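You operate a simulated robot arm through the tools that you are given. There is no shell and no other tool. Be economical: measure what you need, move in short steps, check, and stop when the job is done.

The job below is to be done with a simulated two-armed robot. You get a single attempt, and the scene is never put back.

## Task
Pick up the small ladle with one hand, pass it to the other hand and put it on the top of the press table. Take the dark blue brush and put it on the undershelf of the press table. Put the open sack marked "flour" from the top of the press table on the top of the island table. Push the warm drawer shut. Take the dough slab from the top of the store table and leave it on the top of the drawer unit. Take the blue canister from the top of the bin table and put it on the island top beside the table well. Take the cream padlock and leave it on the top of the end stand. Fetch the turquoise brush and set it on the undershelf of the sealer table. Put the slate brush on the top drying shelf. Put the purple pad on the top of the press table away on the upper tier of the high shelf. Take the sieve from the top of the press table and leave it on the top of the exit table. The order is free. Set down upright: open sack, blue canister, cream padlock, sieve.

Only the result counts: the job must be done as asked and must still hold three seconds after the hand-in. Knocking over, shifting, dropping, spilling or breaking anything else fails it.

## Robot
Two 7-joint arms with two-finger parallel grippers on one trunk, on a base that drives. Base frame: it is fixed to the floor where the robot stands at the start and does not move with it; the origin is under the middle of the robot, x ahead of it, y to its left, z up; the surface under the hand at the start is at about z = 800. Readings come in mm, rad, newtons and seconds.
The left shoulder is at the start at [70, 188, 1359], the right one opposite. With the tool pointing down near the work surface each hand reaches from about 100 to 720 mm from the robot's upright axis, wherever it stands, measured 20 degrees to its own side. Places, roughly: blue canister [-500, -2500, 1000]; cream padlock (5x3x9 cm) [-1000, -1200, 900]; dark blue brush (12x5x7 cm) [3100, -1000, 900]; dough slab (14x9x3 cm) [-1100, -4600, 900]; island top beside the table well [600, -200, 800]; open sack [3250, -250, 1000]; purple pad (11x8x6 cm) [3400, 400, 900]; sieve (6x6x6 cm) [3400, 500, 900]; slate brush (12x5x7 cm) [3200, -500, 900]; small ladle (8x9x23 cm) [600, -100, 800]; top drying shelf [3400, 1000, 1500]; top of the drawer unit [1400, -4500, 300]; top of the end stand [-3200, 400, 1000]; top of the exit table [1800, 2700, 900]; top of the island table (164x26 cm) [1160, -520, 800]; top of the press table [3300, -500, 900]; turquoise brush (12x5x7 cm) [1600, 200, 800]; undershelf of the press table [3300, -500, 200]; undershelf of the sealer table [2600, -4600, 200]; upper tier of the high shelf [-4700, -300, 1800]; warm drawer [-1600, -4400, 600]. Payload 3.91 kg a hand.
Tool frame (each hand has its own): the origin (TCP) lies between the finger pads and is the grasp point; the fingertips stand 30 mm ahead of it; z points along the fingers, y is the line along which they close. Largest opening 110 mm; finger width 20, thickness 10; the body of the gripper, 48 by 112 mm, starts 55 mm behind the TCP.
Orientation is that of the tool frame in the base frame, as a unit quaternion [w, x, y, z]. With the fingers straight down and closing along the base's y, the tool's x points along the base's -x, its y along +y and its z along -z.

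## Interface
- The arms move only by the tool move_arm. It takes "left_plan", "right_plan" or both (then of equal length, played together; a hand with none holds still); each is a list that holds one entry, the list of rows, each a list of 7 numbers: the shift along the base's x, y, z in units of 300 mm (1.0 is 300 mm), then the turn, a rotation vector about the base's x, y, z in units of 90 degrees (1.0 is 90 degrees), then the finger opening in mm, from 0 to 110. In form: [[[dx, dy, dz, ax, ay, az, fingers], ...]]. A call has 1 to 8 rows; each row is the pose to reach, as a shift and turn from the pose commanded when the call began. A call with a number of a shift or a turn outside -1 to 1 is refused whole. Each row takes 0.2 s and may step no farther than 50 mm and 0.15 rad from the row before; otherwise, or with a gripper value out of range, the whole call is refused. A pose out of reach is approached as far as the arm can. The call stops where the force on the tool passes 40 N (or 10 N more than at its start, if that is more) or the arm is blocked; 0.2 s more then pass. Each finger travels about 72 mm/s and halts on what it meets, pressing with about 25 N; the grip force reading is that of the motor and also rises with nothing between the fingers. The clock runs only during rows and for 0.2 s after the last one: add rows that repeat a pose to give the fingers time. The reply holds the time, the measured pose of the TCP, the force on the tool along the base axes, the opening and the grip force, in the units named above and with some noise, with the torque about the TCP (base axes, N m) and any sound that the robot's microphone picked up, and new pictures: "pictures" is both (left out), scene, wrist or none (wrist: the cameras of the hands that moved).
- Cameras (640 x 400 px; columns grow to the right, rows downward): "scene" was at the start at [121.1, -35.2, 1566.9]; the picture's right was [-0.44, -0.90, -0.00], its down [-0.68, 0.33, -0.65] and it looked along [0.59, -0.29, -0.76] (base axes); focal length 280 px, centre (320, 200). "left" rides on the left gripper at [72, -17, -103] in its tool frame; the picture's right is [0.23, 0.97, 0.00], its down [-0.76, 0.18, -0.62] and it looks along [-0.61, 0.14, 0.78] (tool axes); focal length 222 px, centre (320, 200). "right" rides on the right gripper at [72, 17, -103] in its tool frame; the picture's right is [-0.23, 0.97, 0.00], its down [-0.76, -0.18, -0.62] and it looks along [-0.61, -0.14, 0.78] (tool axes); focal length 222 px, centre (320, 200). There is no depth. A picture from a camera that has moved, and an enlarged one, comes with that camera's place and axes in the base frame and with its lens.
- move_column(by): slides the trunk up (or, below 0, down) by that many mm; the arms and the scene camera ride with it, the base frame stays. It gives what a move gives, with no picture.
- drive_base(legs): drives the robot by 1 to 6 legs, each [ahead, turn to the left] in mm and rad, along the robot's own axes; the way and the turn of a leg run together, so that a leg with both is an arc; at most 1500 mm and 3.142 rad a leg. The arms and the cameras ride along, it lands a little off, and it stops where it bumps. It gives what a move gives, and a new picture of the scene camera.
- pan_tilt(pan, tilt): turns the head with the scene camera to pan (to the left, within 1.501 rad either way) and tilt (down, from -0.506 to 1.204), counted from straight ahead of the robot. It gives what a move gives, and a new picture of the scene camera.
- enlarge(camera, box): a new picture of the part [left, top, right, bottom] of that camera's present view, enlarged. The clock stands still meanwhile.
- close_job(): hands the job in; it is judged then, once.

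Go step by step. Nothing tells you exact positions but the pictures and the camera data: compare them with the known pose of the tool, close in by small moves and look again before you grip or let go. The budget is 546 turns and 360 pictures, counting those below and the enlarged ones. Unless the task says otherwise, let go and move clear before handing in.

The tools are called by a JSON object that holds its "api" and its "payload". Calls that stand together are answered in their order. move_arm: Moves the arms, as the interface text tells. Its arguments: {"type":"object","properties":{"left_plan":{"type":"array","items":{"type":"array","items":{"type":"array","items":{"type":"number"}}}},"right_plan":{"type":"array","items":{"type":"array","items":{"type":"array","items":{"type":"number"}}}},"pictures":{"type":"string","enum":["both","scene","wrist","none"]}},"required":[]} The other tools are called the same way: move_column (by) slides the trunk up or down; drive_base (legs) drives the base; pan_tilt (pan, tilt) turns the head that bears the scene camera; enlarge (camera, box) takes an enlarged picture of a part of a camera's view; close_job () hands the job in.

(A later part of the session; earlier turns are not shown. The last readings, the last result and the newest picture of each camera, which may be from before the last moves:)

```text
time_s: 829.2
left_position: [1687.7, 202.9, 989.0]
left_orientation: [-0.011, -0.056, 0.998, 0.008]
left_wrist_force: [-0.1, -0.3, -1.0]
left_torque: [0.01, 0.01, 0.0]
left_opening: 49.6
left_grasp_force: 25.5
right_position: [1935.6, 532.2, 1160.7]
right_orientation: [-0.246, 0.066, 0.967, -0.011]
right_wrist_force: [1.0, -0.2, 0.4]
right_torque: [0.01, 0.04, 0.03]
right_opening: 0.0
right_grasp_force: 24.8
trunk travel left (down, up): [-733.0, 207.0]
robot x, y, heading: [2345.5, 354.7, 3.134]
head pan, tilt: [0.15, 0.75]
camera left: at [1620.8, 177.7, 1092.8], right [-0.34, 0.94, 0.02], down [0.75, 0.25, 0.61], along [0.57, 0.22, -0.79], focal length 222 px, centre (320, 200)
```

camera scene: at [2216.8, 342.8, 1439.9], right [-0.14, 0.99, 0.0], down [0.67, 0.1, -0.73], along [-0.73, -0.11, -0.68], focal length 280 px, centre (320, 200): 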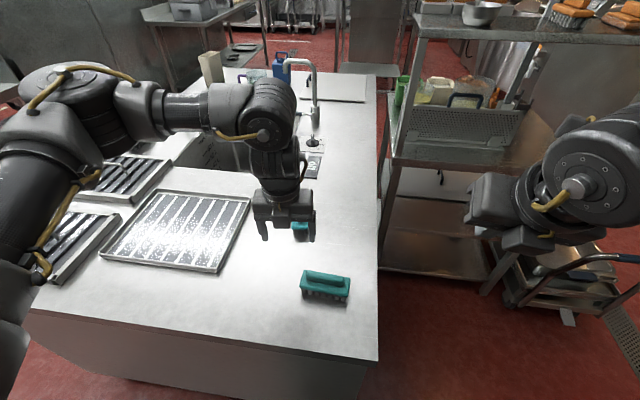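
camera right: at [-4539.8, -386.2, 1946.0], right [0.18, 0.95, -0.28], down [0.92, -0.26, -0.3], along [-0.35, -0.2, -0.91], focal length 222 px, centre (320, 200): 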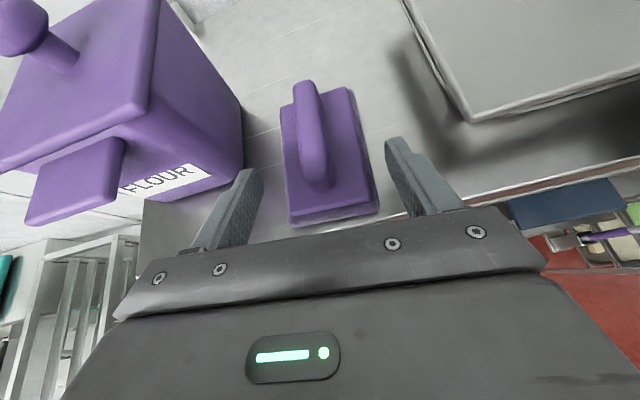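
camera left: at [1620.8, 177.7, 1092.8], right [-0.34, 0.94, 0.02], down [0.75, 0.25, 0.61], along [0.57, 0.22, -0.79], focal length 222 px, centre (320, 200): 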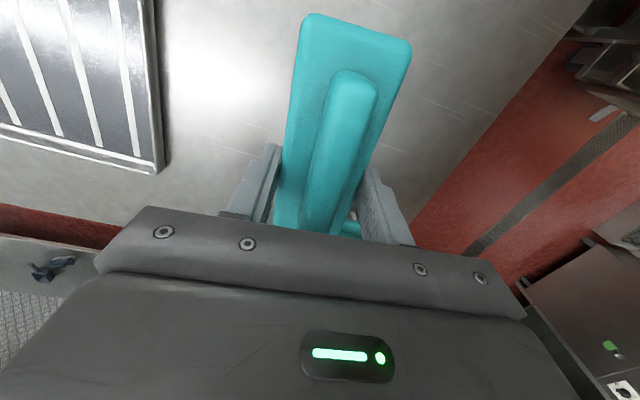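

Turquoise brush held. Raise the trunk and drive south to the sealer table.

{"api": "move_column", "payload": {"by": 200}}

{"api": "drive_base", "payload": {"legs": [[-80, 0], [0, 0.8], [0, 0.775], [1450, 0], [1450, 0], [700, 0]]}}

{"api": "pan_tilt", "payload": {"pan": 0.05, "tilt": 0.6}}

```text
time_s: 831.3
left_position: [1686.3, 204.4, 1187.2]
left_orientation: [-0.01, -0.056, 0.998, 0.007]
left_wrist_force: [0.2, -0.3, -1.2]
left_torque: [0.05, -0.03, -0.02]
left_opening: 49.6
left_grasp_force: 24.9
right_position: [1934.1, 532.4, 1359.6]
right_orientation: [-0.246, 0.067, 0.967, -0.012]
right_wrist_force: [0.7, 0.2, -0.3]
right_torque: [-0.05, 0.0, 0.0]
right_opening: 0.1
right_grasp_force: 25.2
trunk travel left (down, up): [-933.0, 7.0]
robot x, y, heading: [2343.3, 357.7, 3.137]
head pan, tilt: [0.15, 0.75]
```

```text
time_s: 832.8
left_position: [1784.4, 196.0, 1192.4]
left_orientation: [-0.013, -0.065, 0.998, 0.004]
left_wrist_force: [-0.2, 0.3, 0.0]
left_torque: [-0.02, 0.04, 0.02]
left_opening: 49.6
left_grasp_force: 25.3
right_position: [2011.2, 550.8, 1445.5]
right_orientation: [-0.379, 0.059, 0.923, 0.026]
right_wrist_force: [1.2, 0.6, 0.3]
right_torque: [-0.07, 0.05, 0.02]
right_opening: 0.1
right_grasp_force: 24.9
trunk travel left (down, up): [-933.0, 7.0]
robot x, y, heading: [2426.8, 353.2, -3.128]
head pan, tilt: [0.15, 0.75]
stopped in leg 2: the force on the tool passed its limit at 100 N (the readings are from after the stop); the commanded pose is now the measured one
camera scene: at [2301.9, 348.3, 1640.1], right [-0.16, 0.99, 0.0], down [0.67, 0.11, -0.74], along [-0.73, -0.12, -0.68], focal length 280 px, centre (320, 200)
```

scene: 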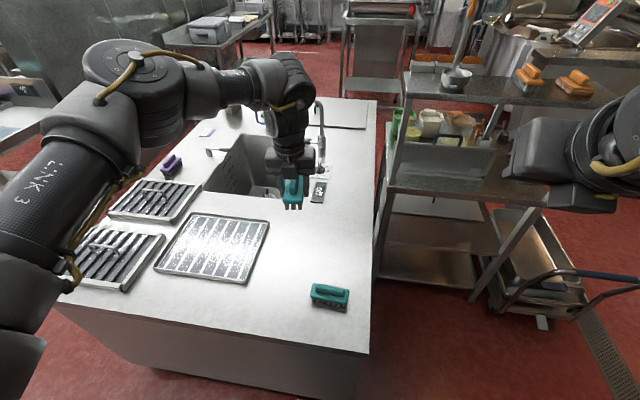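

```text
time_s: 833.5
left_position: [1778.7, 193.8, 1189.4]
left_orientation: [-0.011, -0.065, 0.998, 0.006]
left_wrist_force: [-0.1, 0.1, -1.2]
left_torque: [-0.04, 0.0, 0.01]
left_opening: 49.4
left_grasp_force: 25.4
right_position: [2004.8, 546.1, 1443.0]
right_orientation: [-0.376, 0.057, 0.925, 0.028]
right_wrist_force: [-0.4, 0.4, -0.7]
right_torque: [-0.03, 0.02, 0.03]
right_opening: 0.0
right_grasp_force: 25.0
trunk travel left (down, up): [-933.0, 7.0]
robot x, y, heading: [2424.7, 358.8, -3.132]
head pan, tilt: [0.051, 0.6]
camera scene: at [2289.0, 351.3, 1652.3], right [-0.06, 1.0, 0.0], down [0.56, 0.03, -0.83], along [-0.82, -0.05, -0.56], focal length 280 px, centre (320, 200)
```

scene: 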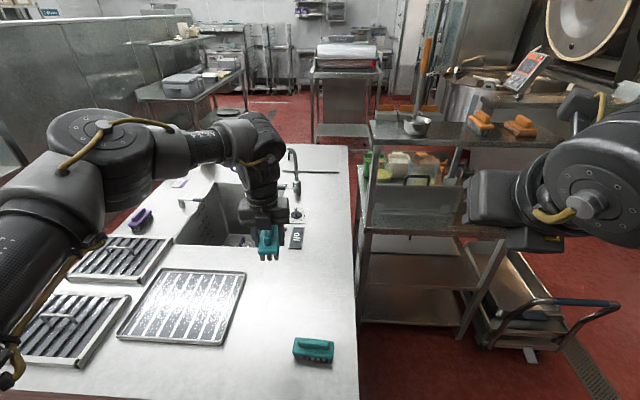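

{"api": "drive_base", "payload": {"legs": [[0, 0.5], [0, 0.5], [0, 0.56]]}}

```text
time_s: 834.4
left_position: [1778.3, 177.2, 1184.8]
left_orientation: [-0.009, -0.078, 0.997, 0.005]
left_wrist_force: [-0.5, 0.7, -1.3]
left_torque: [-0.01, -0.06, 0.02]
left_opening: 49.3
left_grasp_force: 25.0
right_position: [1989.0, 537.5, 1452.6]
right_orientation: [-0.384, 0.055, 0.922, 0.016]
right_wrist_force: [-1.0, -0.3, -0.6]
right_torque: [0.02, 0.0, 0.04]
right_opening: 0.0
right_grasp_force: 25.1
trunk travel left (down, up): [-933.0, 7.0]
robot x, y, heading: [2423.4, 353.0, -3.106]
head pan, tilt: [0.051, 0.6]
stopped in leg 1: the robot was blocked; the commanded pose is now the measured one
camera scene: at [2281.1, 347.8, 1651.6], right [-0.09, 1.0, 0.0], down [0.57, 0.05, -0.82], along [-0.82, -0.07, -0.57], focal length 280 px, centre (320, 200)
```

scene: 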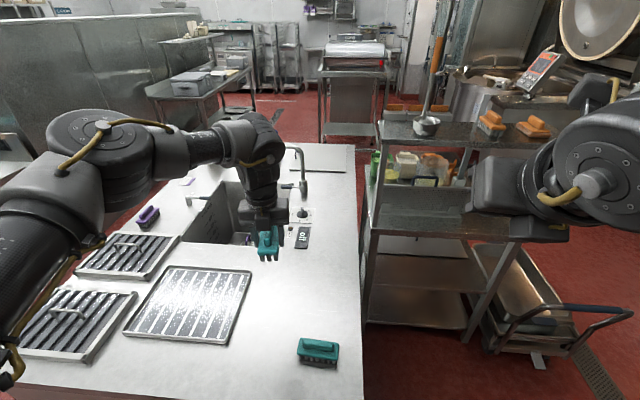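

{"api": "pan_tilt", "payload": {"pan": -1.2, "tilt": 0.5}}

```text
time_s: 835.8
left_position: [1782.6, 172.4, 1187.5]
left_orientation: [-0.01, -0.078, 0.997, 0.008]
left_wrist_force: [0.7, -0.6, -1.1]
left_torque: [0.04, 0.02, 0.02]
left_opening: 49.5
left_grasp_force: 25.0
right_position: [1994.7, 533.5, 1455.6]
right_orientation: [-0.387, 0.056, 0.92, 0.018]
right_wrist_force: [-0.6, 0.1, 0.2]
right_torque: [0.02, -0.01, 0.02]
right_opening: 0.1
right_grasp_force: 24.3
trunk travel left (down, up): [-933.0, 7.0]
robot x, y, heading: [2423.7, 353.0, -3.101]
head pan, tilt: [-1.201, 0.499]
camera scene: at [2338.1, 435.1, 1661.2], right [0.92, 0.4, 0.0], down [0.19, -0.44, -0.88], along [-0.35, 0.81, -0.48], focal length 280 px, centre (320, 200)
```

scene: 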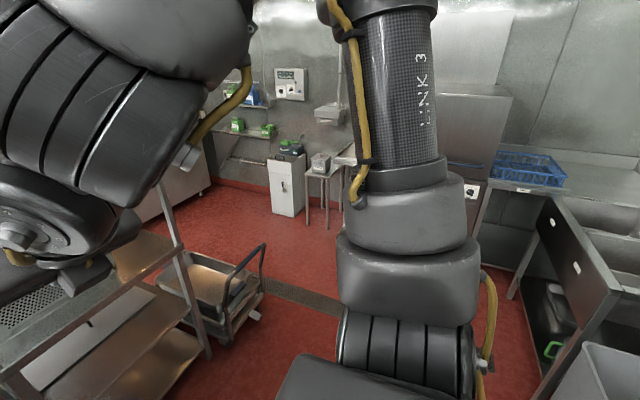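

The right arm seems to have drifted into an awkward pose; straighten it to a clean tool-down pose before turning.

{"api": "move_arm", "payload": {"right_plan": [[[-0.05, 0.0, -0.05, -0.009, -0.083, 0, 0], [-0.1, 0.02, -0.12, -0.018, -0.167, 0, 0], [-0.16, 0.04, -0.2, -0.027, -0.25, 0, 0], [-0.22, 0.06, -0.28, -0.036, -0.333, 0, 0], [-0.28, 0.08, -0.36, -0.045, -0.417, 0, 0], [-0.34, 0.1, -0.44, -0.054, -0.5, 0, 0], [-0.38, 0.12, -0.52, -0.054, -0.5, 0, 0]]], "pictures": "none"}}

{"api": "drive_base", "payload": {"legs": [[0, 0.5], [0, 0.5], [0, 0.53]]}}

```text
time_s: 837.4
left_position: [1781.8, 173.8, 1187.3]
left_orientation: [-0.009, -0.078, 0.997, 0.007]
left_wrist_force: [0.1, 0.0, -1.6]
left_torque: [0.01, -0.03, 0.01]
left_opening: 49.1
left_grasp_force: 25.5
right_position: [1879.0, 569.3, 1299.1]
right_orientation: [0.0, 0.06, 0.998, -0.001]
right_wrist_force: [0.2, -1.2, -0.1]
right_torque: [-0.02, -0.01, 0.02]
right_opening: 0.0
right_grasp_force: 24.4
trunk travel left (down, up): [-933.0, 7.0]
robot x, y, heading: [2422.1, 357.4, -3.105]
head pan, tilt: [-1.201, 0.499]
```

```text
time_s: 842.1
left_position: [2573.1, -294.8, 1185.6]
left_orientation: [0.011, 0.745, -0.667, 0.002]
left_wrist_force: [-0.5, -0.7, -1.0]
left_torque: [0.02, 0.0, 0.01]
left_opening: 49.5
left_grasp_force: 25.3
right_position: [2184.0, -178.3, 1298.4]
right_orientation: [-0.001, -0.646, 0.764, -0.002]
right_wrist_force: [0.2, -0.1, 0.3]
right_torque: [0.01, 0.01, -0.02]
right_opening: 0.0
right_grasp_force: 25.1
trunk travel left (down, up): [-933.0, 7.0]
robot x, y, heading: [2422.9, 355.5, -1.583]
head pan, tilt: [-1.201, 0.499]
camera scene: at [2338.2, 270.7, 1661.2], right [-0.35, 0.94, 0.0], down [0.45, 0.17, -0.88], along [-0.82, -0.31, -0.48], focal length 280 px, centre (320, 200)
```

scene: 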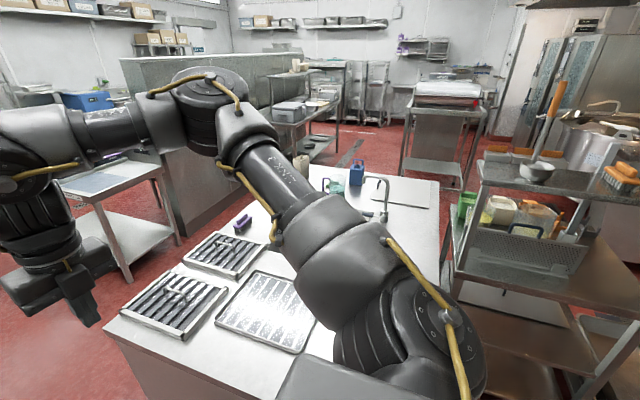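

{"api": "drive_base", "payload": {"legs": [[1450, 0], [1450, 0], [600, 0]]}}

{"api": "pan_tilt", "payload": {"pan": 0.1, "tilt": 0.6}}

```text
time_s: 859.1
left_position: [2615.1, -3782.3, 1187.1]
left_orientation: [0.012, 0.75, -0.661, 0.002]
left_wrist_force: [-0.4, -0.1, -0.2]
left_torque: [-0.01, 0.0, 0.02]
left_opening: 49.1
left_grasp_force: 25.3
right_position: [2223.8, -3671.1, 1300.1]
right_orientation: [-0.002, -0.652, 0.759, -0.002]
right_wrist_force: [0.0, 0.3, 0.4]
right_torque: [-0.01, 0.0, 0.04]
right_opening: 0.0
right_grasp_force: 25.3
trunk travel left (down, up): [-933.0, 7.0]
robot x, y, heading: [2453.3, -3135.6, -1.567]
head pan, tilt: [-1.201, 0.499]
camera scene: at [2371.4, -3218.4, 1661.4], right [-0.37, 0.93, 0.0], down [0.45, 0.18, -0.88], along [-0.82, -0.32, -0.48], focal length 280 px, centre (320, 200)
```

scene: 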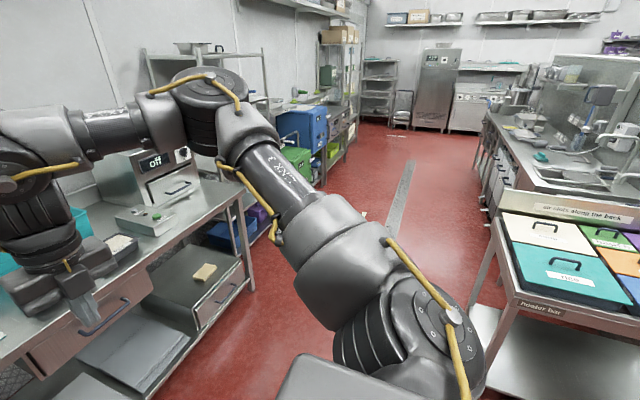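

```text
time_s: 860.5
left_position: [2616.9, -3782.9, 1187.2]
left_orientation: [0.012, 0.75, -0.661, 0.002]
left_wrist_force: [-0.6, -0.4, -0.9]
left_torque: [-0.01, -0.04, -0.03]
left_opening: 49.6
left_grasp_force: 24.4
right_position: [2223.4, -3672.7, 1299.5]
right_orientation: [-0.001, -0.651, 0.759, -0.001]
right_wrist_force: [-0.3, -0.2, -0.2]
right_torque: [0.0, -0.02, 0.0]
right_opening: 0.0
right_grasp_force: 25.3
trunk travel left (down, up): [-933.0, 7.0]
robot x, y, heading: [2456.5, -3139.6, -1.562]
head pan, tilt: [0.099, 0.6]
camera scene: at [2465.3, -3275.1, 1652.1], right [-0.99, -0.1, 0.0], down [-0.06, 0.56, -0.82], along [0.09, -0.82, -0.57], focal length 280 px, centre (320, 200)
```

scene: 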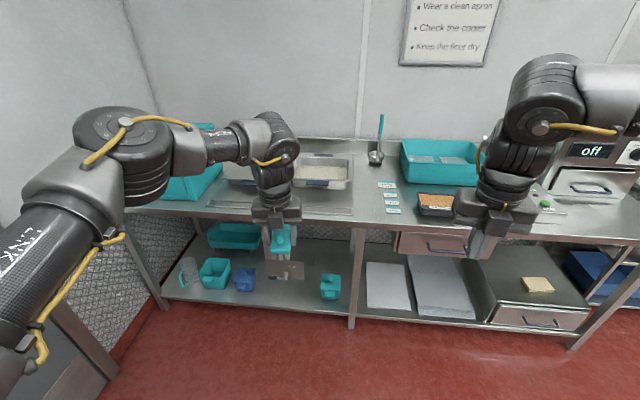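

The undershelf's front between the blue box and the teal box is free, around [2740,−4350]. Tuck the right hand, lower the trunk and approach.

{"api": "move_arm", "payload": {"right_plan": [[[0, 0.14, 0, 0, 0, 0, 0], [0, 0.28, 0, 0, 0, 0, 0], [-0.02, 0.42, 0, 0, 0, 0, 0], [-0.05, 0.54, 0, 0, 0, 0, 0]]], "pictures": "none"}}

{"api": "move_column", "payload": {"by": -400}}

{"api": "move_column", "payload": {"by": -370}}

{"api": "drive_base", "payload": {"legs": [[0, 0.27], [440, 0], [0, -0.275]]}}

```text
time_s: 861.5
left_position: [2615.4, -3783.6, 1187.0]
left_orientation: [0.012, 0.75, -0.661, 0.002]
left_wrist_force: [-0.1, -0.1, -0.8]
left_torque: [0.03, 0.02, -0.03]
left_opening: 49.4
left_grasp_force: 25.2
right_position: [2208.5, -3508.1, 1301.1]
right_orientation: [-0.001, -0.651, 0.759, -0.004]
right_wrist_force: [-0.3, 0.1, 0.4]
right_torque: [0.0, 0.0, 0.02]
right_opening: 0.0
right_grasp_force: 25.1
trunk travel left (down, up): [-933.0, 7.0]
robot x, y, heading: [2455.8, -3133.6, -1.561]
head pan, tilt: [0.099, 0.6]
```

```text
time_s: 865.4
left_position: [2615.2, -3784.0, 786.9]
left_orientation: [0.011, 0.75, -0.661, 0.001]
left_wrist_force: [0.0, 0.1, -1.0]
left_torque: [0.05, 0.01, 0.03]
left_opening: 49.6
left_grasp_force: 25.1
right_position: [2207.9, -3510.0, 901.1]
right_orientation: [-0.001, -0.651, 0.759, -0.002]
right_wrist_force: [-0.5, 0.6, 0.8]
right_torque: [-0.02, 0.03, 0.03]
right_opening: 0.0
right_grasp_force: 24.8
trunk travel left (down, up): [-533.0, 407.0]
robot x, y, heading: [2456.7, -3136.4, -1.563]
head pan, tilt: [0.099, 0.6]
```

```text
time_s: 869.0
left_position: [2615.8, -3783.4, 416.7]
left_orientation: [0.012, 0.75, -0.661, 0.002]
left_wrist_force: [0.2, 0.4, -0.8]
left_torque: [0.06, -0.04, 0.01]
left_opening: 49.4
left_grasp_force: 24.9
right_position: [2208.5, -3509.9, 529.8]
right_orientation: [-0.001, -0.652, 0.758, -0.002]
right_wrist_force: [0.6, 0.8, -0.5]
right_torque: [0.0, 0.01, -0.04]
right_opening: 0.0
right_grasp_force: 24.7
trunk travel left (down, up): [-163.0, 777.0]
robot x, y, heading: [2454.4, -3137.3, -1.564]
head pan, tilt: [0.099, 0.6]
```

```text
time_s: 873.5
left_position: [2736.4, -4208.2, 416.8]
left_orientation: [0.012, 0.75, -0.662, 0.002]
left_wrist_force: [0.6, -0.1, -0.5]
left_torque: [0.05, 0.03, 0.01]
left_opening: 49.2
left_grasp_force: 25.9
right_position: [2330.9, -3934.5, 531.4]
right_orientation: [-0.001, -0.651, 0.759, -0.002]
right_wrist_force: [-0.4, -0.6, -0.4]
right_torque: [-0.01, -0.02, 0.03]
right_opening: 0.2
right_grasp_force: 24.7
trunk travel left (down, up): [-163.0, 777.0]
robot x, y, heading: [2579.1, -3559.1, -1.567]
head pan, tilt: [0.099, 0.6]
camera scene: at [2587.5, -3699.5, 882.1], right [-0.99, -0.1, 0.0], down [-0.06, 0.56, -0.82], along [0.09, -0.82, -0.57], focal length 280 px, centre (320, 200)
```

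scene: 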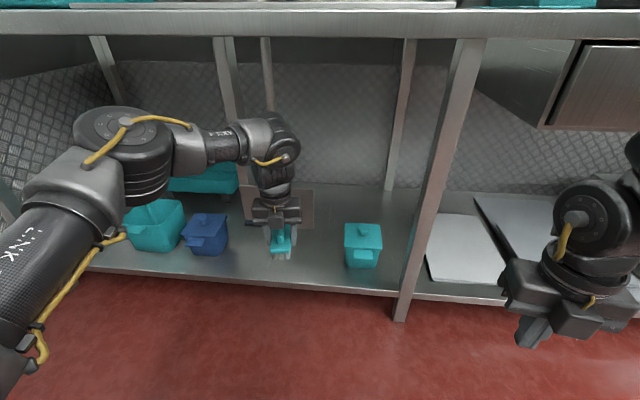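

{"api": "drive_base", "payload": {"legs": [[140, 0]]}}

{"api": "move_arm", "payload": {"left_plan": [[[0.02, 0, -0.13, 0, 0, 0, 20], [0.02, 0, -0.26, 0, 0, 0, 20], [0.02, 0, -0.38, 0, 0, 0, 20], [0.02, 0, -0.42, 0, 0, 0, 20]]], "pictures": "both"}}

```text
time_s: 874.8
left_position: [2735.8, -4318.6, 414.6]
left_orientation: [-0.001, 0.751, -0.66, -0.006]
left_wrist_force: [-1.4, 4.3, 0.6]
left_torque: [-0.69, -0.26, 0.06]
left_opening: 49.2
left_grasp_force: 24.6
right_position: [2331.4, -4053.0, 530.0]
right_orientation: [-0.001, -0.651, 0.759, -0.001]
right_wrist_force: [0.9, -0.2, 0.4]
right_torque: [-0.03, 0.01, 0.02]
right_opening: 0.0
right_grasp_force: 24.8
trunk travel left (down, up): [-163.0, 777.0]
robot x, y, heading: [2576.7, -3678.9, -1.568]
head pan, tilt: [0.099, 0.6]
stopped in leg 1: the force on the tool passed its limit at 168 N (the readings are from after the stop); the commanded pose is now the measured one
camera scene: at [2588.2, -3818.8, 882.1], right [-0.99, -0.1, 0.0], down [-0.06, 0.56, -0.83], along [0.09, -0.82, -0.56], focal length 280 px, centre (320, 200)
```

scene: 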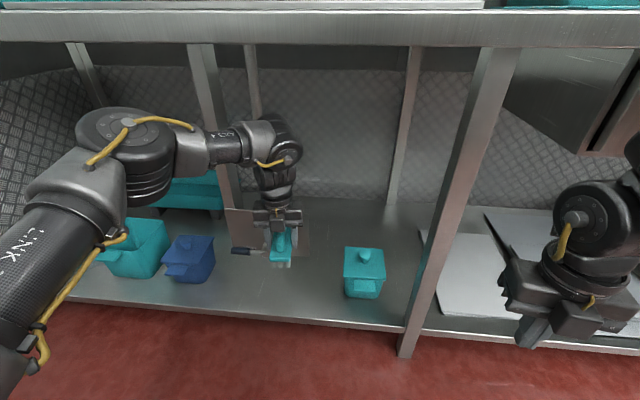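

```text
time_s: 875.2
left_position: [2739.2, -4317.7, 372.9]
left_orientation: [0.0, 0.749, -0.663, -0.007]
left_wrist_force: [-2.8, 17.8, -2.0]
left_torque: [-1.97, -0.32, 0.48]
left_opening: 49.3
left_grasp_force: 25.7
right_position: [2331.1, -4053.2, 530.9]
right_orientation: [0.0, -0.65, 0.76, -0.002]
right_wrist_force: [0.1, 0.2, 0.7]
right_torque: [-0.02, 0.02, 0.01]
right_opening: 0.0
right_grasp_force: 25.1
trunk travel left (down, up): [-163.0, 777.0]
robot x, y, heading: [2578.5, -3678.8, -1.565]
head pan, tilt: [0.099, 0.6]
stopped in row 2 (left hand): the force on the tool passed its limit at 88 N (the readings are from after the stop); the commanded pose is now the measured one
camera scene: at [2588.1, -3817.8, 882.1], right [-0.99, -0.1, 0.0], down [-0.06, 0.56, -0.83], along [0.09, -0.82, -0.56], focal length 280 px, centre (320, 200)
camera left: at [2764.1, -4386.6, 475.4], right [-0.94, -0.34, 0.0], down [-0.27, 0.73, 0.63], along [-0.22, 0.59, -0.78], focal length 222 px, centre (320, 200)
```

scene: 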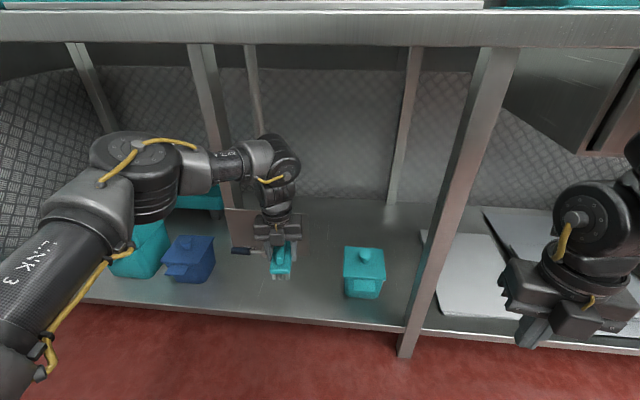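
left: 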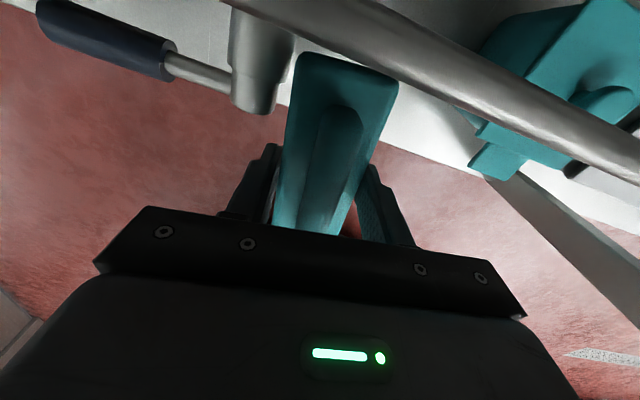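

The hand met an object lying on the shelf that I hadn't resolved. Lift and back off to see it.

{"api": "move_arm", "payload": {"left_plan": [[[0, 0.01, 0.1, 0, 0, 0, 20], [0, 0.02, 0.2, 0, 0, 0, 20]]], "pictures": "none"}}

{"api": "drive_base", "payload": {"legs": [[-220, 0]]}}

{"api": "enlarge", "payload": {"camera": "scene", "box": [100, 140, 420, 320]}}

```text
time_s: 875.8
left_position: [2739.0, -4313.5, 435.1]
left_orientation: [0.0, 0.75, -0.661, -0.005]
left_wrist_force: [1.6, 0.1, -1.0]
left_torque: [-0.01, -0.01, -0.02]
left_opening: 49.7
left_grasp_force: 24.7
right_position: [2331.8, -4054.4, 529.9]
right_orientation: [-0.001, -0.65, 0.76, -0.002]
right_wrist_force: [1.3, -1.5, -0.5]
right_torque: [0.0, 0.0, -0.03]
right_opening: 0.0
right_grasp_force: 25.0
trunk travel left (down, up): [-163.0, 777.0]
robot x, y, heading: [2580.1, -3681.8, -1.563]
head pan, tilt: [0.099, 0.6]
```

```text
time_s: 877.5
left_position: [2735.6, -4094.4, 434.1]
left_orientation: [0.0, 0.749, -0.663, -0.005]
left_wrist_force: [-0.2, 1.2, -1.6]
left_torque: [-0.01, 0.02, -0.02]
left_opening: 49.2
left_grasp_force: 24.9
right_position: [2329.4, -3834.7, 531.6]
right_orientation: [-0.001, -0.649, 0.761, -0.001]
right_wrist_force: [0.0, -0.1, -0.6]
right_torque: [0.03, -0.01, -0.01]
right_opening: 0.0
right_grasp_force: 25.0
trunk travel left (down, up): [-163.0, 777.0]
robot x, y, heading: [2578.9, -3463.7, -1.571]
head pan, tilt: [0.099, 0.6]
camera scene: at [2587.2, -3600.5, 882.2], right [-0.99, -0.1, 0.0], down [-0.06, 0.56, -0.83], along [0.08, -0.82, -0.57], focal length 280 px, centre (320, 200)
```

scene: 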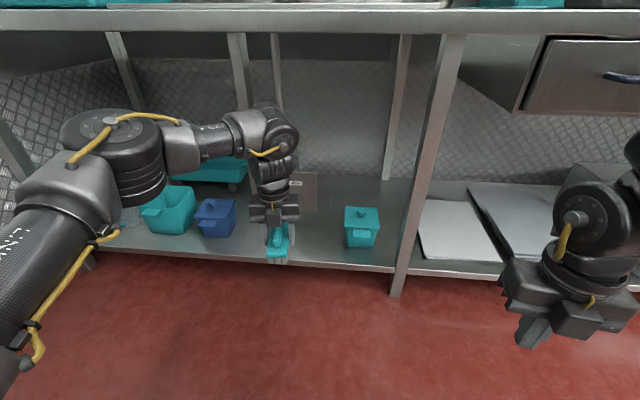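

```text
2.00 times, centred on (260, 230) of scene
camera zoom: at [2587.2, -3600.5, 882.2], right [-0.99, -0.1, 0.0], down [-0.06, 0.56, -0.83], along [0.08, -0.82, -0.57], focal length 561 px, centre (440, 140)
```

zoom: 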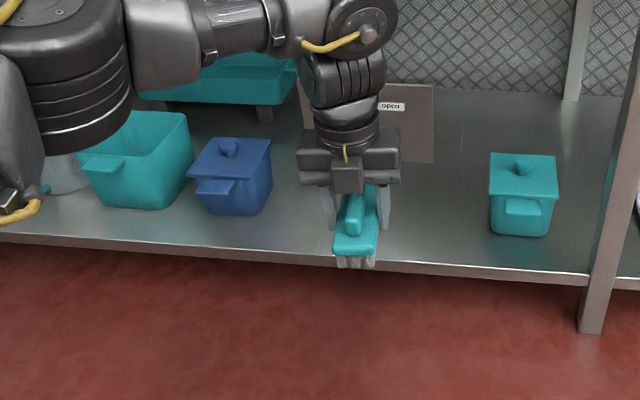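

{"api": "move_arm", "payload": {"left_plan": [[[0.14, 0.05, 0, 0, 0, 0, 20], [0.28, 0.1, 0, 0, 0, 0, 20], [0.42, 0.15, 0, 0, 0, 0, 20], [0.55, 0.2, 0, 0, 0, 0, 20]]], "pictures": "none"}}

{"api": "enlarge", "payload": {"camera": "scene", "box": [180, 130, 420, 290]}}

```text
time_s: 878.5
left_position: [2900.1, -4033.6, 435.4]
left_orientation: [-0.001, 0.749, -0.663, -0.006]
left_wrist_force: [0.1, -0.3, -1.5]
left_torque: [0.0, 0.03, 0.03]
left_opening: 49.3
left_grasp_force: 25.1
right_position: [2330.1, -3833.9, 529.6]
right_orientation: [-0.001, -0.649, 0.76, -0.002]
right_wrist_force: [-0.2, -0.2, 0.0]
right_torque: [-0.01, -0.01, 0.01]
right_opening: 0.0
right_grasp_force: 24.9
trunk travel left (down, up): [-163.0, 777.0]
robot x, y, heading: [2577.4, -3463.3, -1.572]
head pan, tilt: [0.099, 0.6]
```

```text
2.50 times, centred on (300, 210) of scene
camera zoom: at [2587.5, -3600.6, 882.1], right [-0.99, -0.1, 0.0], down [-0.06, 0.56, -0.82], along [0.08, -0.82, -0.57], focal length 701 px, centre (370, 175)
```

zoom: 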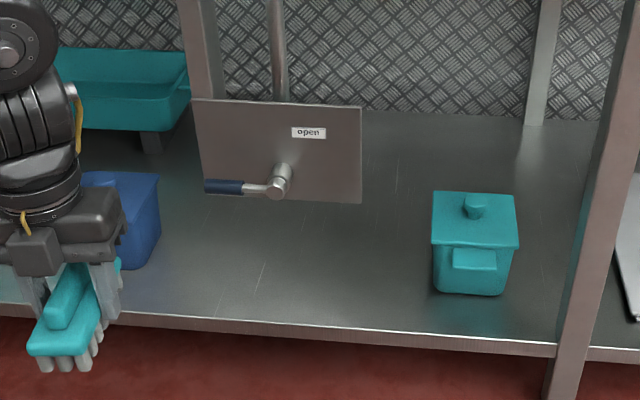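

The obstruction is a fixed valve panel behind the shelf front. I'll use the clear spot between that panel and the teal box, at about [2638,−4280], staying in front of the panel.

{"api": "move_arm", "payload": {"left_plan": [[[-0.15, 0, 0, 0, 0, 0, 20], [-0.3, 0, 0, 0, 0, 0, 20], [-0.45, 0, 0, 0, 0, 0, 20], [-0.6, 0, 0, 0, 0, 0, 20], [-0.75, 0, 0, 0, 0, 0, 20], [-0.87, 0, 0, 0, 0, 0, 20], [-0.87, 0, 0, 0, 0, 0, 20]]], "pictures": "none"}}

{"api": "drive_base", "payload": {"legs": [[170, 0]]}}

```text
time_s: 880.1
left_position: [2637.9, -4034.7, 433.9]
left_orientation: [0.0, 0.749, -0.662, -0.005]
left_wrist_force: [-0.4, -0.6, -0.8]
left_torque: [-0.03, 0.0, 0.05]
left_opening: 49.3
left_grasp_force: 24.7
right_position: [2329.8, -3834.7, 529.4]
right_orientation: [-0.001, -0.649, 0.76, -0.002]
right_wrist_force: [-0.4, 0.3, -0.4]
right_torque: [-0.02, -0.02, 0.0]
right_opening: 0.0
right_grasp_force: 25.5
trunk travel left (down, up): [-163.0, 777.0]
robot x, y, heading: [2579.0, -3462.0, -1.572]
head pan, tilt: [0.099, 0.6]
```

```text
time_s: 881.6
left_position: [2639.6, -4209.6, 435.1]
left_orientation: [0.0, 0.749, -0.662, -0.006]
left_wrist_force: [-0.4, -0.5, -0.7]
left_torque: [0.0, -0.02, 0.03]
left_opening: 49.4
left_grasp_force: 25.0
right_position: [2330.2, -4009.3, 531.8]
right_orientation: [0.001, -0.649, 0.76, -0.001]
right_wrist_force: [0.4, -0.5, 0.3]
right_torque: [0.01, 0.04, 0.0]
right_opening: 0.1
right_grasp_force: 24.5
trunk travel left (down, up): [-163.0, 777.0]
robot x, y, heading: [2580.9, -3635.4, -1.569]
head pan, tilt: [0.099, 0.6]
camera scene: at [2587.4, -3774.7, 882.1], right [-0.99, -0.1, 0.0], down [-0.06, 0.56, -0.82], along [0.08, -0.82, -0.57], focal length 280 px, centre (320, 200)
```

scene: 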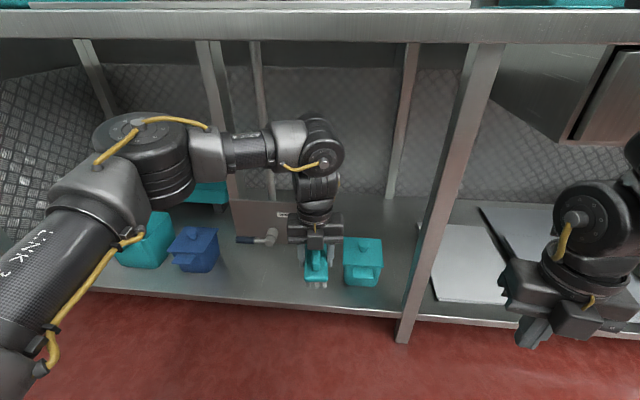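

{"api": "move_arm", "payload": {"left_plan": [[[0.005, -0.12, -0.02, 0, 0, 0, 20], [0.01, -0.23, -0.1, 0, 0, 0, 20], [0.01, -0.23, -0.22, 0, 0, 0, 20], [0.01, -0.23, -0.3, 0, 0, 0, 20]]], "pictures": "both"}}

```text
time_s: 882.6
left_position: [2643.6, -4278.4, 344.8]
left_orientation: [0.001, 0.749, -0.662, -0.005]
left_wrist_force: [0.3, 0.2, -0.8]
left_torque: [0.01, 0.03, -0.02]
left_opening: 49.5
left_grasp_force: 25.1
right_position: [2330.3, -4008.4, 530.4]
right_orientation: [0.0, -0.649, 0.761, -0.002]
right_wrist_force: [0.5, 0.6, -0.3]
right_torque: [-0.01, 0.02, 0.04]
right_opening: 0.0
right_grasp_force: 25.0
trunk travel left (down, up): [-163.0, 777.0]
robot x, y, heading: [2579.1, -3635.8, -1.565]
head pan, tilt: [0.099, 0.6]
camera scene: at [2587.5, -3774.6, 882.2], right [-0.99, -0.1, 0.0], down [-0.06, 0.56, -0.82], along [0.08, -0.82, -0.57], focal length 280 px, centre (320, 200)
camera left: at [2669.4, -4346.7, 445.9], right [-0.94, -0.34, 0.0], down [-0.26, 0.73, 0.63], along [-0.22, 0.59, -0.78], focal length 222 px, centre (320, 200)
```

scene: 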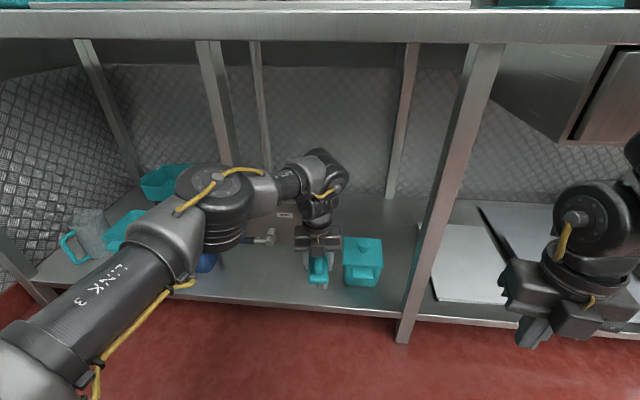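
left: 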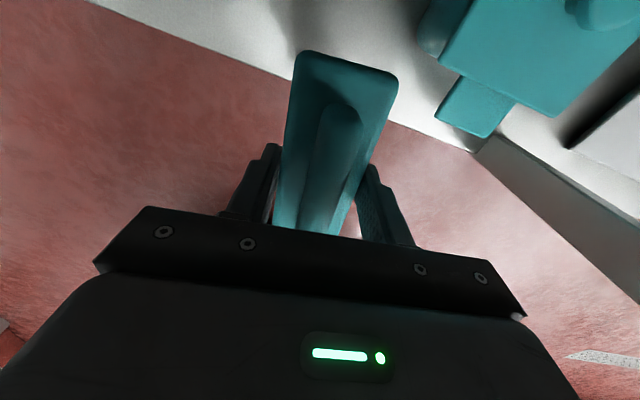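

The wrist view shows the shelf's front edge at y≈−4296, so the brush must go deeper. The clear area is behind the teal box near [2585,−4475]. I'll lift, back out, shift right and come in over the box.

{"api": "move_arm", "payload": {"left_plan": [[[0, 0.02, 0.12, 0, 0, 0, 20], [0, 0.04, 0.24, 0, 0, 0, 20], [0, 0.05, 0.36, 0, 0, 0, 20]]], "right_plan": [[[0.05, 0.1, 0, 0, 0, 0, 0], [0.1, 0.15, 0, 0, 0, 0, 0], [0.15, 0.2, 0, 0, 0, 0, 0]]], "pictures": "none"}}

{"api": "drive_base", "payload": {"legs": [[-230, 0], [0, -0.3], [265, 0], [0, 0.3]]}}

```text
time_s: 883.4
left_position: [2641.5, -4261.5, 453.1]
left_orientation: [0.0, 0.749, -0.663, -0.004]
left_wrist_force: [-0.2, 0.6, -1.9]
left_torque: [0.02, 0.01, -0.02]
left_opening: 49.2
left_grasp_force: 24.8
right_position: [2339.7, -3989.5, 529.7]
right_orientation: [0.0, -0.648, 0.761, -0.002]
right_wrist_force: [0.1, -0.3, 0.3]
right_torque: [-0.01, 0.03, 0.03]
right_opening: 0.1
right_grasp_force: 25.4
right hand out of reach, approached as far as the arm can: row 1, 2, 3
trunk travel left (down, up): [-163.0, 777.0]
robot x, y, heading: [2579.0, -3634.8, -1.568]
head pan, tilt: [0.099, 0.6]
```

```text
time_s: 887.2
left_position: [2408.7, -4189.2, 461.4]
left_orientation: [-0.001, -0.645, 0.765, 0.005]
left_wrist_force: [1.9, -1.0, -0.5]
left_torque: [0.01, 0.11, 0.01]
left_opening: 49.2
left_grasp_force: 25.0
right_position: [2218.3, -3848.2, 550.0]
right_orientation: [-0.017, -0.559, 0.829, -0.028]
right_wrist_force: [0.9, 0.4, 1.6]
right_torque: [0.03, 0.15, 0.04]
right_opening: 0.0
right_grasp_force: 25.1
trunk travel left (down, up): [-163.0, 777.0]
robot x, y, heading: [2518.8, -3573.5, -1.866]
head pan, tilt: [0.099, 0.6]
stopped in leg 3: the force on the tool passed its limit at 137 N (the readings are from after the stop); the commanded pose is now the measured one
camera scene: at [2502.9, -3711.4, 883.7], right [-0.98, 0.19, 0.01], down [0.1, 0.55, -0.83], along [-0.17, -0.81, -0.56], focal length 280 px, centre (320, 200)
```

scene: 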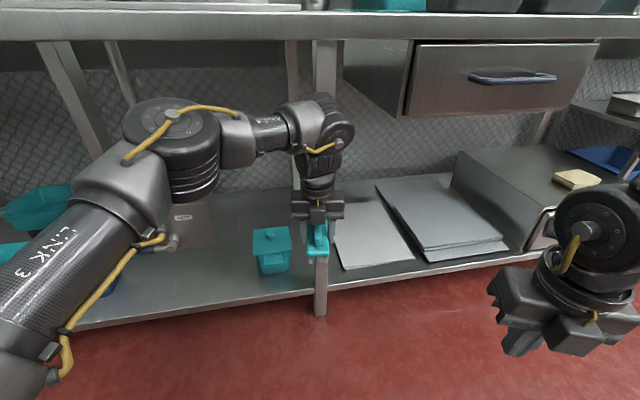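

The brush bumped the table's middle leg. Back off a little and square up again.

{"api": "drive_base", "payload": {"legs": [[-60, 0], [0, 0.3]]}}

{"api": "enlarge", "payload": {"camera": "left", "box": [0, 0, 640, 400]}}

```text
time_s: 887.9
left_position: [2408.5, -4187.4, 458.1]
left_orientation: [0.005, -0.649, 0.761, 0.001]
left_wrist_force: [0.0, -0.2, -0.8]
left_torque: [0.0, 0.01, 0.02]
left_opening: 49.3
left_grasp_force: 25.0
right_position: [2210.3, -3841.3, 540.6]
right_orientation: [-0.007, -0.55, 0.835, -0.023]
right_wrist_force: [-0.6, 0.4, 0.0]
right_torque: [0.05, 0.02, -0.01]
right_opening: 0.1
right_grasp_force: 24.2
trunk travel left (down, up): [-163.0, 777.0]
robot x, y, heading: [2522.7, -3574.6, -1.871]
head pan, tilt: [0.099, 0.6]
stopped in leg 1: the robot was blocked; the commanded pose is now the measured one
camera scene: at [2494.8, -3707.7, 882.1], right [-0.98, 0.19, 0.0], down [0.11, 0.55, -0.82], along [-0.16, -0.81, -0.57], focal length 280 px, centre (320, 200)
```

scene: 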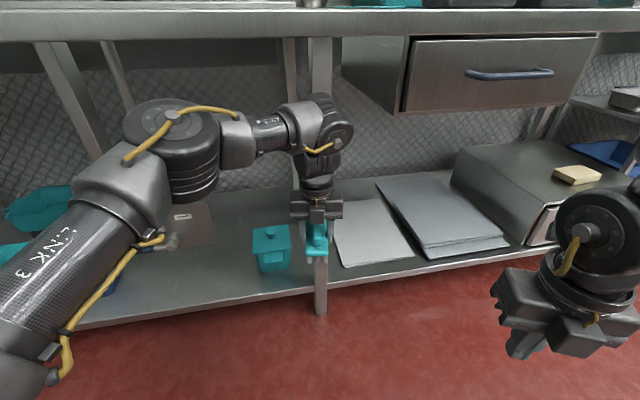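

```text
1.00 times, centred on (320, 200) of left (not enlarged: the box is as wide or as high as the picture)
camera zoom: at [2412.6, -4260.8, 559.1], right [-1.0, -0.07, -0.01], down [-0.06, 0.77, 0.63], along [-0.04, 0.63, -0.78], focal length 222 px, centre (320, 200)
```

zoom: 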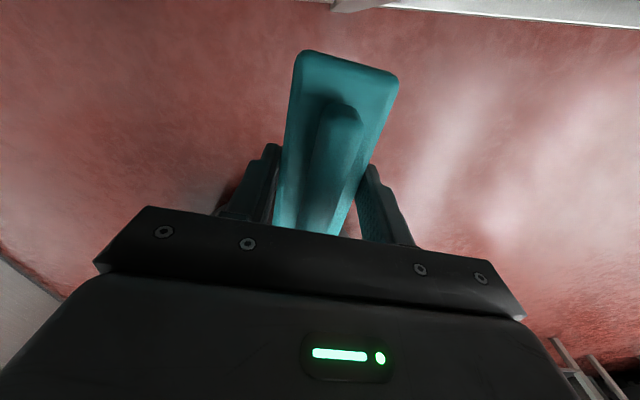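

The retracted right arm is again pressing on itself. Extend it slightly, then retry.

{"api": "move_arm", "payload": {"right_plan": [[[-0.06, -0.13, 0.02, 0, 0, 0, 0], [-0.12, -0.26, 0.04, 0, 0, 0, 0], [-0.16, -0.36, 0.05, 0, 0, 0, 0]]], "pictures": "none"}}

{"api": "drive_base", "payload": {"legs": [[-70, 0], [0, 0.3]]}}

```text
time_s: 888.7
left_position: [2407.3, -4185.8, 458.1]
left_orientation: [0.005, -0.648, 0.762, 0.002]
left_wrist_force: [0.1, 0.5, -0.6]
left_torque: [-0.01, 0.02, -0.02]
left_opening: 49.1
left_grasp_force: 25.4
right_position: [2162.3, -3950.0, 557.6]
right_orientation: [-0.006, -0.55, 0.835, -0.024]
right_wrist_force: [0.2, 0.0, 0.9]
right_torque: [0.01, -0.02, 0.01]
right_opening: 0.0
right_grasp_force: 25.0
trunk travel left (down, up): [-163.0, 777.0]
robot x, y, heading: [2528.1, -3572.6, -1.865]
head pan, tilt: [0.099, 0.6]
```

```text
time_s: 890.7
left_position: [2613.9, -4127.0, 457.5]
left_orientation: [-0.004, 0.754, -0.657, -0.003]
left_wrist_force: [-0.4, 0.2, -1.7]
left_torque: [0.04, -0.01, 0.0]
left_opening: 49.3
left_grasp_force: 25.5
right_position: [2309.0, -3972.9, 556.1]
right_orientation: [-0.004, -0.667, 0.744, -0.024]
right_wrist_force: [-0.1, 0.2, 0.5]
right_torque: [0.01, 0.04, 0.0]
right_opening: 0.0
right_grasp_force: 25.1
trunk travel left (down, up): [-163.0, 777.0]
robot x, y, heading: [2544.1, -3505.3, -1.568]
head pan, tilt: [0.099, 0.6]
camera scene: at [2556.7, -3643.9, 882.1], right [-0.99, -0.1, 0.0], down [-0.06, 0.56, -0.82], along [0.08, -0.82, -0.57], focal length 280 px, centre (320, 200)
```

scene: 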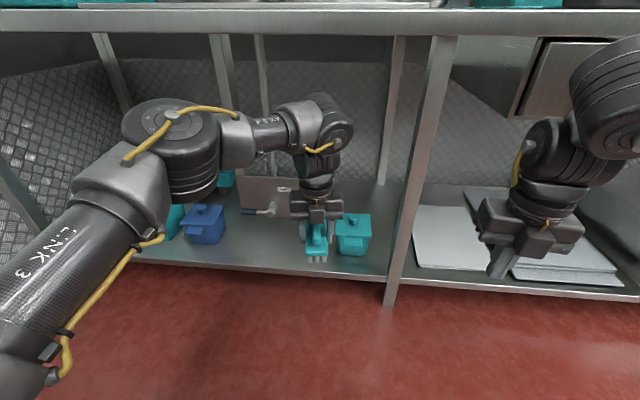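

{"api": "move_arm", "payload": {"left_plan": [[[-0.03, 0, 0, 0, 0, 0, 20], [-0.06, 0, 0, 0, 0, 0, 20], [-0.1, 0, 0, 0, 0, 0, 20], [-0.1, 0, 0, 0, 0, 0, 20]]], "right_plan": [[[0, 0.07, -0.1, 0, 0, 0, 0], [0, 0.14, -0.2, 0, 0, 0, 0], [0, 0.2, -0.3, 0, 0, 0, 0], [0, 0.27, -0.4, 0, 0, 0, 0]]], "pictures": "none"}}

{"api": "drive_base", "payload": {"legs": [[180, 0]]}}

```text
time_s: 891.7
left_position: [2583.8, -4127.9, 457.4]
left_orientation: [-0.005, 0.754, -0.657, -0.001]
left_wrist_force: [0.6, -0.2, -0.8]
left_torque: [-0.01, -0.01, 0.0]
left_opening: 48.9
left_grasp_force: 24.9
right_position: [2308.8, -3892.3, 437.1]
right_orientation: [-0.004, -0.668, 0.744, -0.025]
right_wrist_force: [1.4, -0.7, -0.8]
right_torque: [-0.01, 0.01, 0.01]
right_opening: 0.0
right_grasp_force: 25.1
trunk travel left (down, up): [-163.0, 777.0]
robot x, y, heading: [2542.1, -3504.5, -1.569]
head pan, tilt: [0.099, 0.6]
```

```text
time_s: 893.2
left_position: [2585.3, -4308.0, 458.9]
left_orientation: [-0.004, 0.754, -0.656, -0.002]
left_wrist_force: [-0.2, -0.8, -0.7]
left_torque: [0.01, 0.01, 0.05]
left_opening: 49.3
left_grasp_force: 24.4
right_position: [2308.5, -4073.8, 435.9]
right_orientation: [-0.004, -0.668, 0.744, -0.025]
right_wrist_force: [-0.1, 0.0, 0.5]
right_torque: [0.01, -0.03, 0.01]
right_opening: 0.0
right_grasp_force: 25.0
trunk travel left (down, up): [-163.0, 777.0]
robot x, y, heading: [2544.2, -3686.6, -1.568]
head pan, tilt: [0.099, 0.6]
camera scene: at [2556.9, -3825.6, 882.1], right [-0.99, -0.1, 0.0], down [-0.06, 0.56, -0.82], along [0.08, -0.82, -0.57], focal length 280 px, centre (320, 200)
```

scene: 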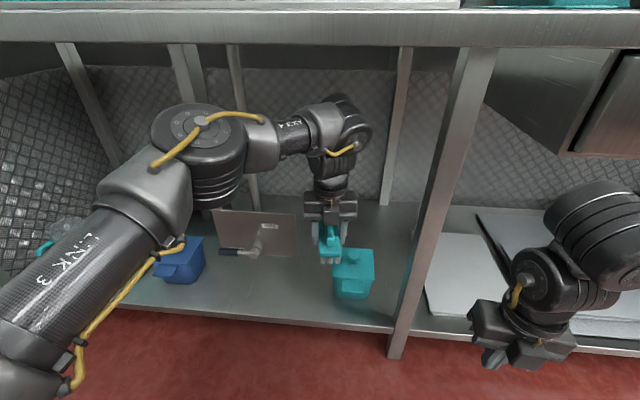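

{"api": "drive_base", "payload": {"legs": [[110, 0]]}}

{"api": "move_arm", "payload": {"left_plan": [[[0, -0.1, 0, 0, 0, 0, 20], [0, -0.2, -0.02, 0, 0, 0, 20], [0, -0.22, -0.1, 0, 0, 0, 20], [0, -0.22, -0.1, 0, 0, 0, 20]]], "pictures": "both"}}

```text
time_s: 894.4
left_position: [2584.0, -4415.5, 460.1]
left_orientation: [-0.003, 0.754, -0.657, 0.0]
left_wrist_force: [0.3, 0.4, -1.4]
left_torque: [-0.01, 0.01, 0.01]
left_opening: 49.2
left_grasp_force: 25.4
right_position: [2308.1, -4179.1, 437.6]
right_orientation: [-0.005, -0.667, 0.745, -0.026]
right_wrist_force: [-0.5, -0.5, 0.1]
right_torque: [-0.02, 0.04, 0.03]
right_opening: 0.2
right_grasp_force: 25.1
trunk travel left (down, up): [-163.0, 777.0]
robot x, y, heading: [2549.1, -3793.6, -1.569]
head pan, tilt: [0.099, 0.6]
camera scene: at [2555.6, -3929.7, 882.4], right [-1.0, -0.1, 0.0], down [-0.05, 0.56, -0.83], along [0.08, -0.82, -0.56], focal length 280 px, centre (320, 200)
```

scene: 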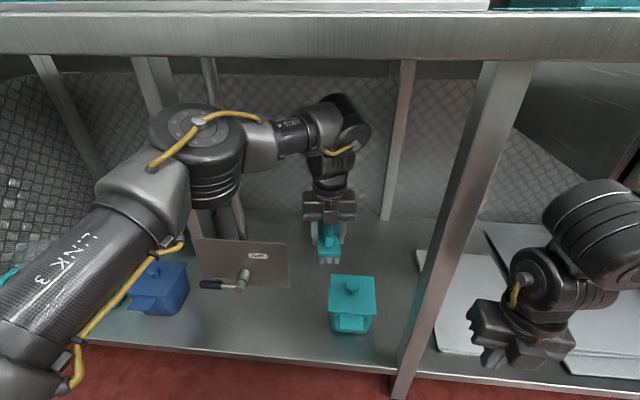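

```text
time_s: 895.4
left_position: [2581.8, -4465.6, 429.4]
left_orientation: [-0.003, 0.754, -0.657, -0.001]
left_wrist_force: [-0.5, -0.8, -1.3]
left_torque: [-0.01, 0.0, -0.03]
left_opening: 49.3
left_grasp_force: 25.0
left hand out of reach, approached as far as the arm can: row 2, 3, 4
right_position: [2307.4, -4179.9, 438.1]
right_orientation: [-0.004, -0.666, 0.745, -0.026]
right_wrist_force: [-0.6, 0.3, 0.0]
right_torque: [-0.01, -0.02, -0.03]
right_opening: 0.0
right_grasp_force: 24.8
trunk travel left (down, up): [-163.0, 777.0]
robot x, y, heading: [2547.4, -3796.3, -1.569]
head pan, tilt: [0.099, 0.6]
camera scene: at [2555.6, -3930.0, 882.6], right [-1.0, -0.1, 0.0], down [-0.05, 0.56, -0.83], along [0.08, -0.82, -0.56], focal length 280 px, centre (320, 200)
camera left: at [2608.3, -4534.2, 532.1], right [-0.93, -0.36, 0.0], down [-0.28, 0.73, 0.63], along [-0.22, 0.59, -0.78], focal length 222 px, centre (320, 200)
```

scene: 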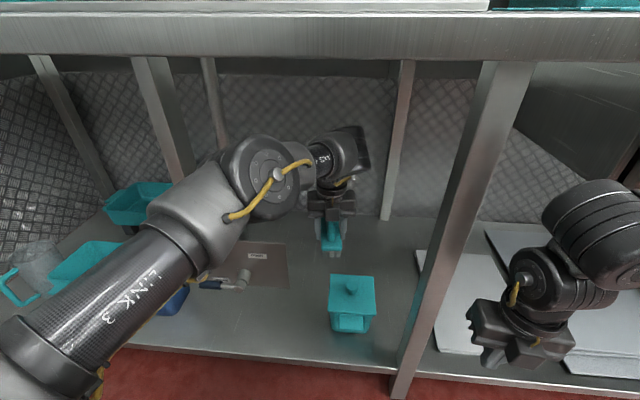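
left: 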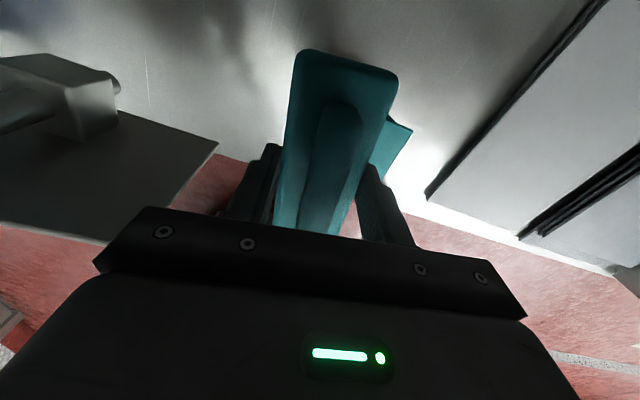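

Re-triangulating: the shelf top is at z≈167 and the box is lower and further back than I thought. The clear slot is beside the box at x≈2625; I'll shift there and lower, checking as I go.

{"api": "drive_base", "payload": {"legs": [[20, 0]]}}

{"api": "move_arm", "payload": {"left_plan": [[[0.07, 0.0, 0.02, 0, 0, 0, 20], [0.145, 0.02, 0.02, 0, 0, 0, 20], [0.145, 0.02, -0.12, 0, 0, 0, 20], [0.145, 0.02, -0.26, 0, 0, 0, 20], [0.145, 0.02, -0.4, 0, 0, 0, 20]]], "pictures": "both"}}

```text
time_s: 896.1
left_position: [2582.6, -4466.3, 430.1]
left_orientation: [-0.002, 0.753, -0.658, -0.003]
left_wrist_force: [-0.6, -0.1, -1.8]
left_torque: [0.02, -0.01, 0.01]
left_opening: 49.4
left_grasp_force: 25.4
right_position: [2308.1, -4179.8, 438.1]
right_orientation: [-0.003, -0.666, 0.745, -0.024]
right_wrist_force: [-0.8, -0.6, -1.1]
right_torque: [0.03, 0.02, 0.0]
right_opening: 0.1
right_grasp_force: 25.0
trunk travel left (down, up): [-163.0, 777.0]
robot x, y, heading: [2545.3, -3794.5, -1.58]
head pan, tilt: [0.099, 0.6]
stopped in leg 1: the robot was blocked; the commanded pose is now the measured one
camera scene: at [2556.3, -3931.9, 883.0], right [-1.0, -0.09, 0.0], down [-0.05, 0.56, -0.83], along [0.07, -0.82, -0.56], focal length 280 px, centre (320, 200)
```

scene: 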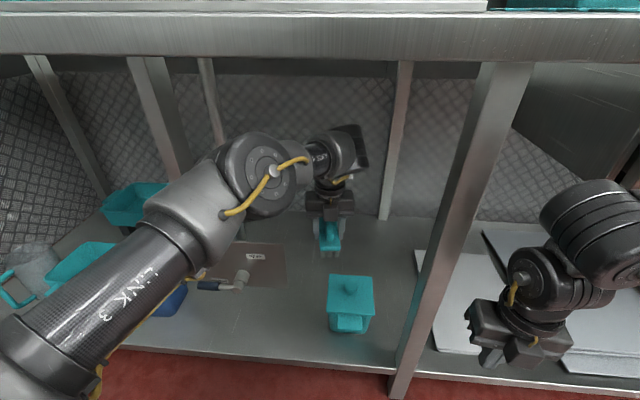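

```text
time_s: 897.3
left_position: [2625.9, -4461.7, 309.5]
left_orientation: [-0.002, 0.754, -0.657, -0.002]
left_wrist_force: [-1.0, 0.1, -2.3]
left_torque: [0.0, 0.01, 0.02]
left_opening: 49.1
left_grasp_force: 24.7
right_position: [2308.3, -4179.6, 437.3]
right_orientation: [-0.003, -0.666, 0.746, -0.025]
right_wrist_force: [-0.3, 0.8, -0.5]
right_torque: [0.0, -0.01, 0.0]
right_opening: 0.0
right_grasp_force: 25.0
trunk travel left (down, up): [-163.0, 777.0]
robot x, y, heading: [2547.5, -3795.8, -1.578]
head pan, tilt: [0.099, 0.6]
camera scene: at [2556.0, -3931.2, 882.9], right [-1.0, -0.09, 0.0], down [-0.05, 0.56, -0.83], along [0.08, -0.82, -0.56], focal length 280 px, centre (320, 200)
camera left: at [2652.4, -4530.5, 412.5], right [-0.93, -0.36, 0.0], down [-0.28, 0.73, 0.63], along [-0.22, 0.59, -0.78], focal length 222 px, centre (320, 200)
```

scene: 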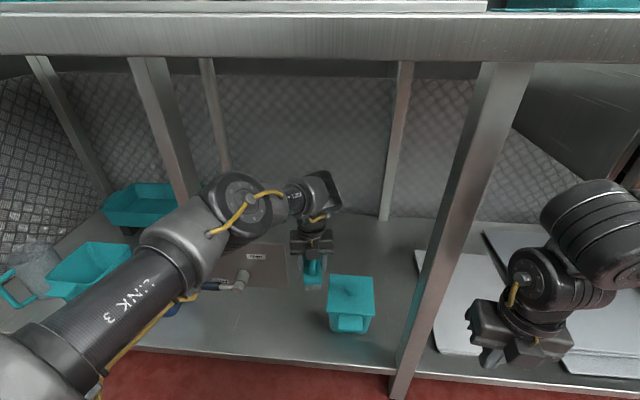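
left: 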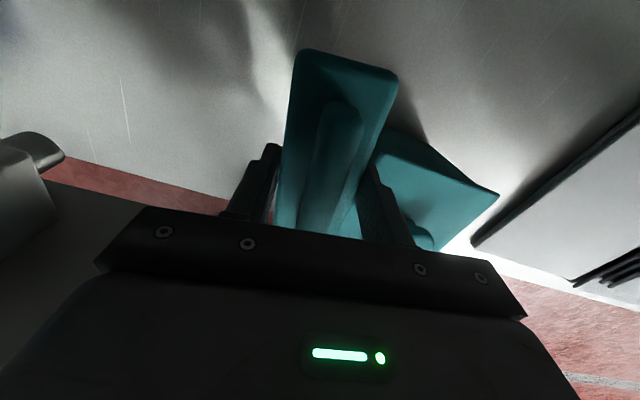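

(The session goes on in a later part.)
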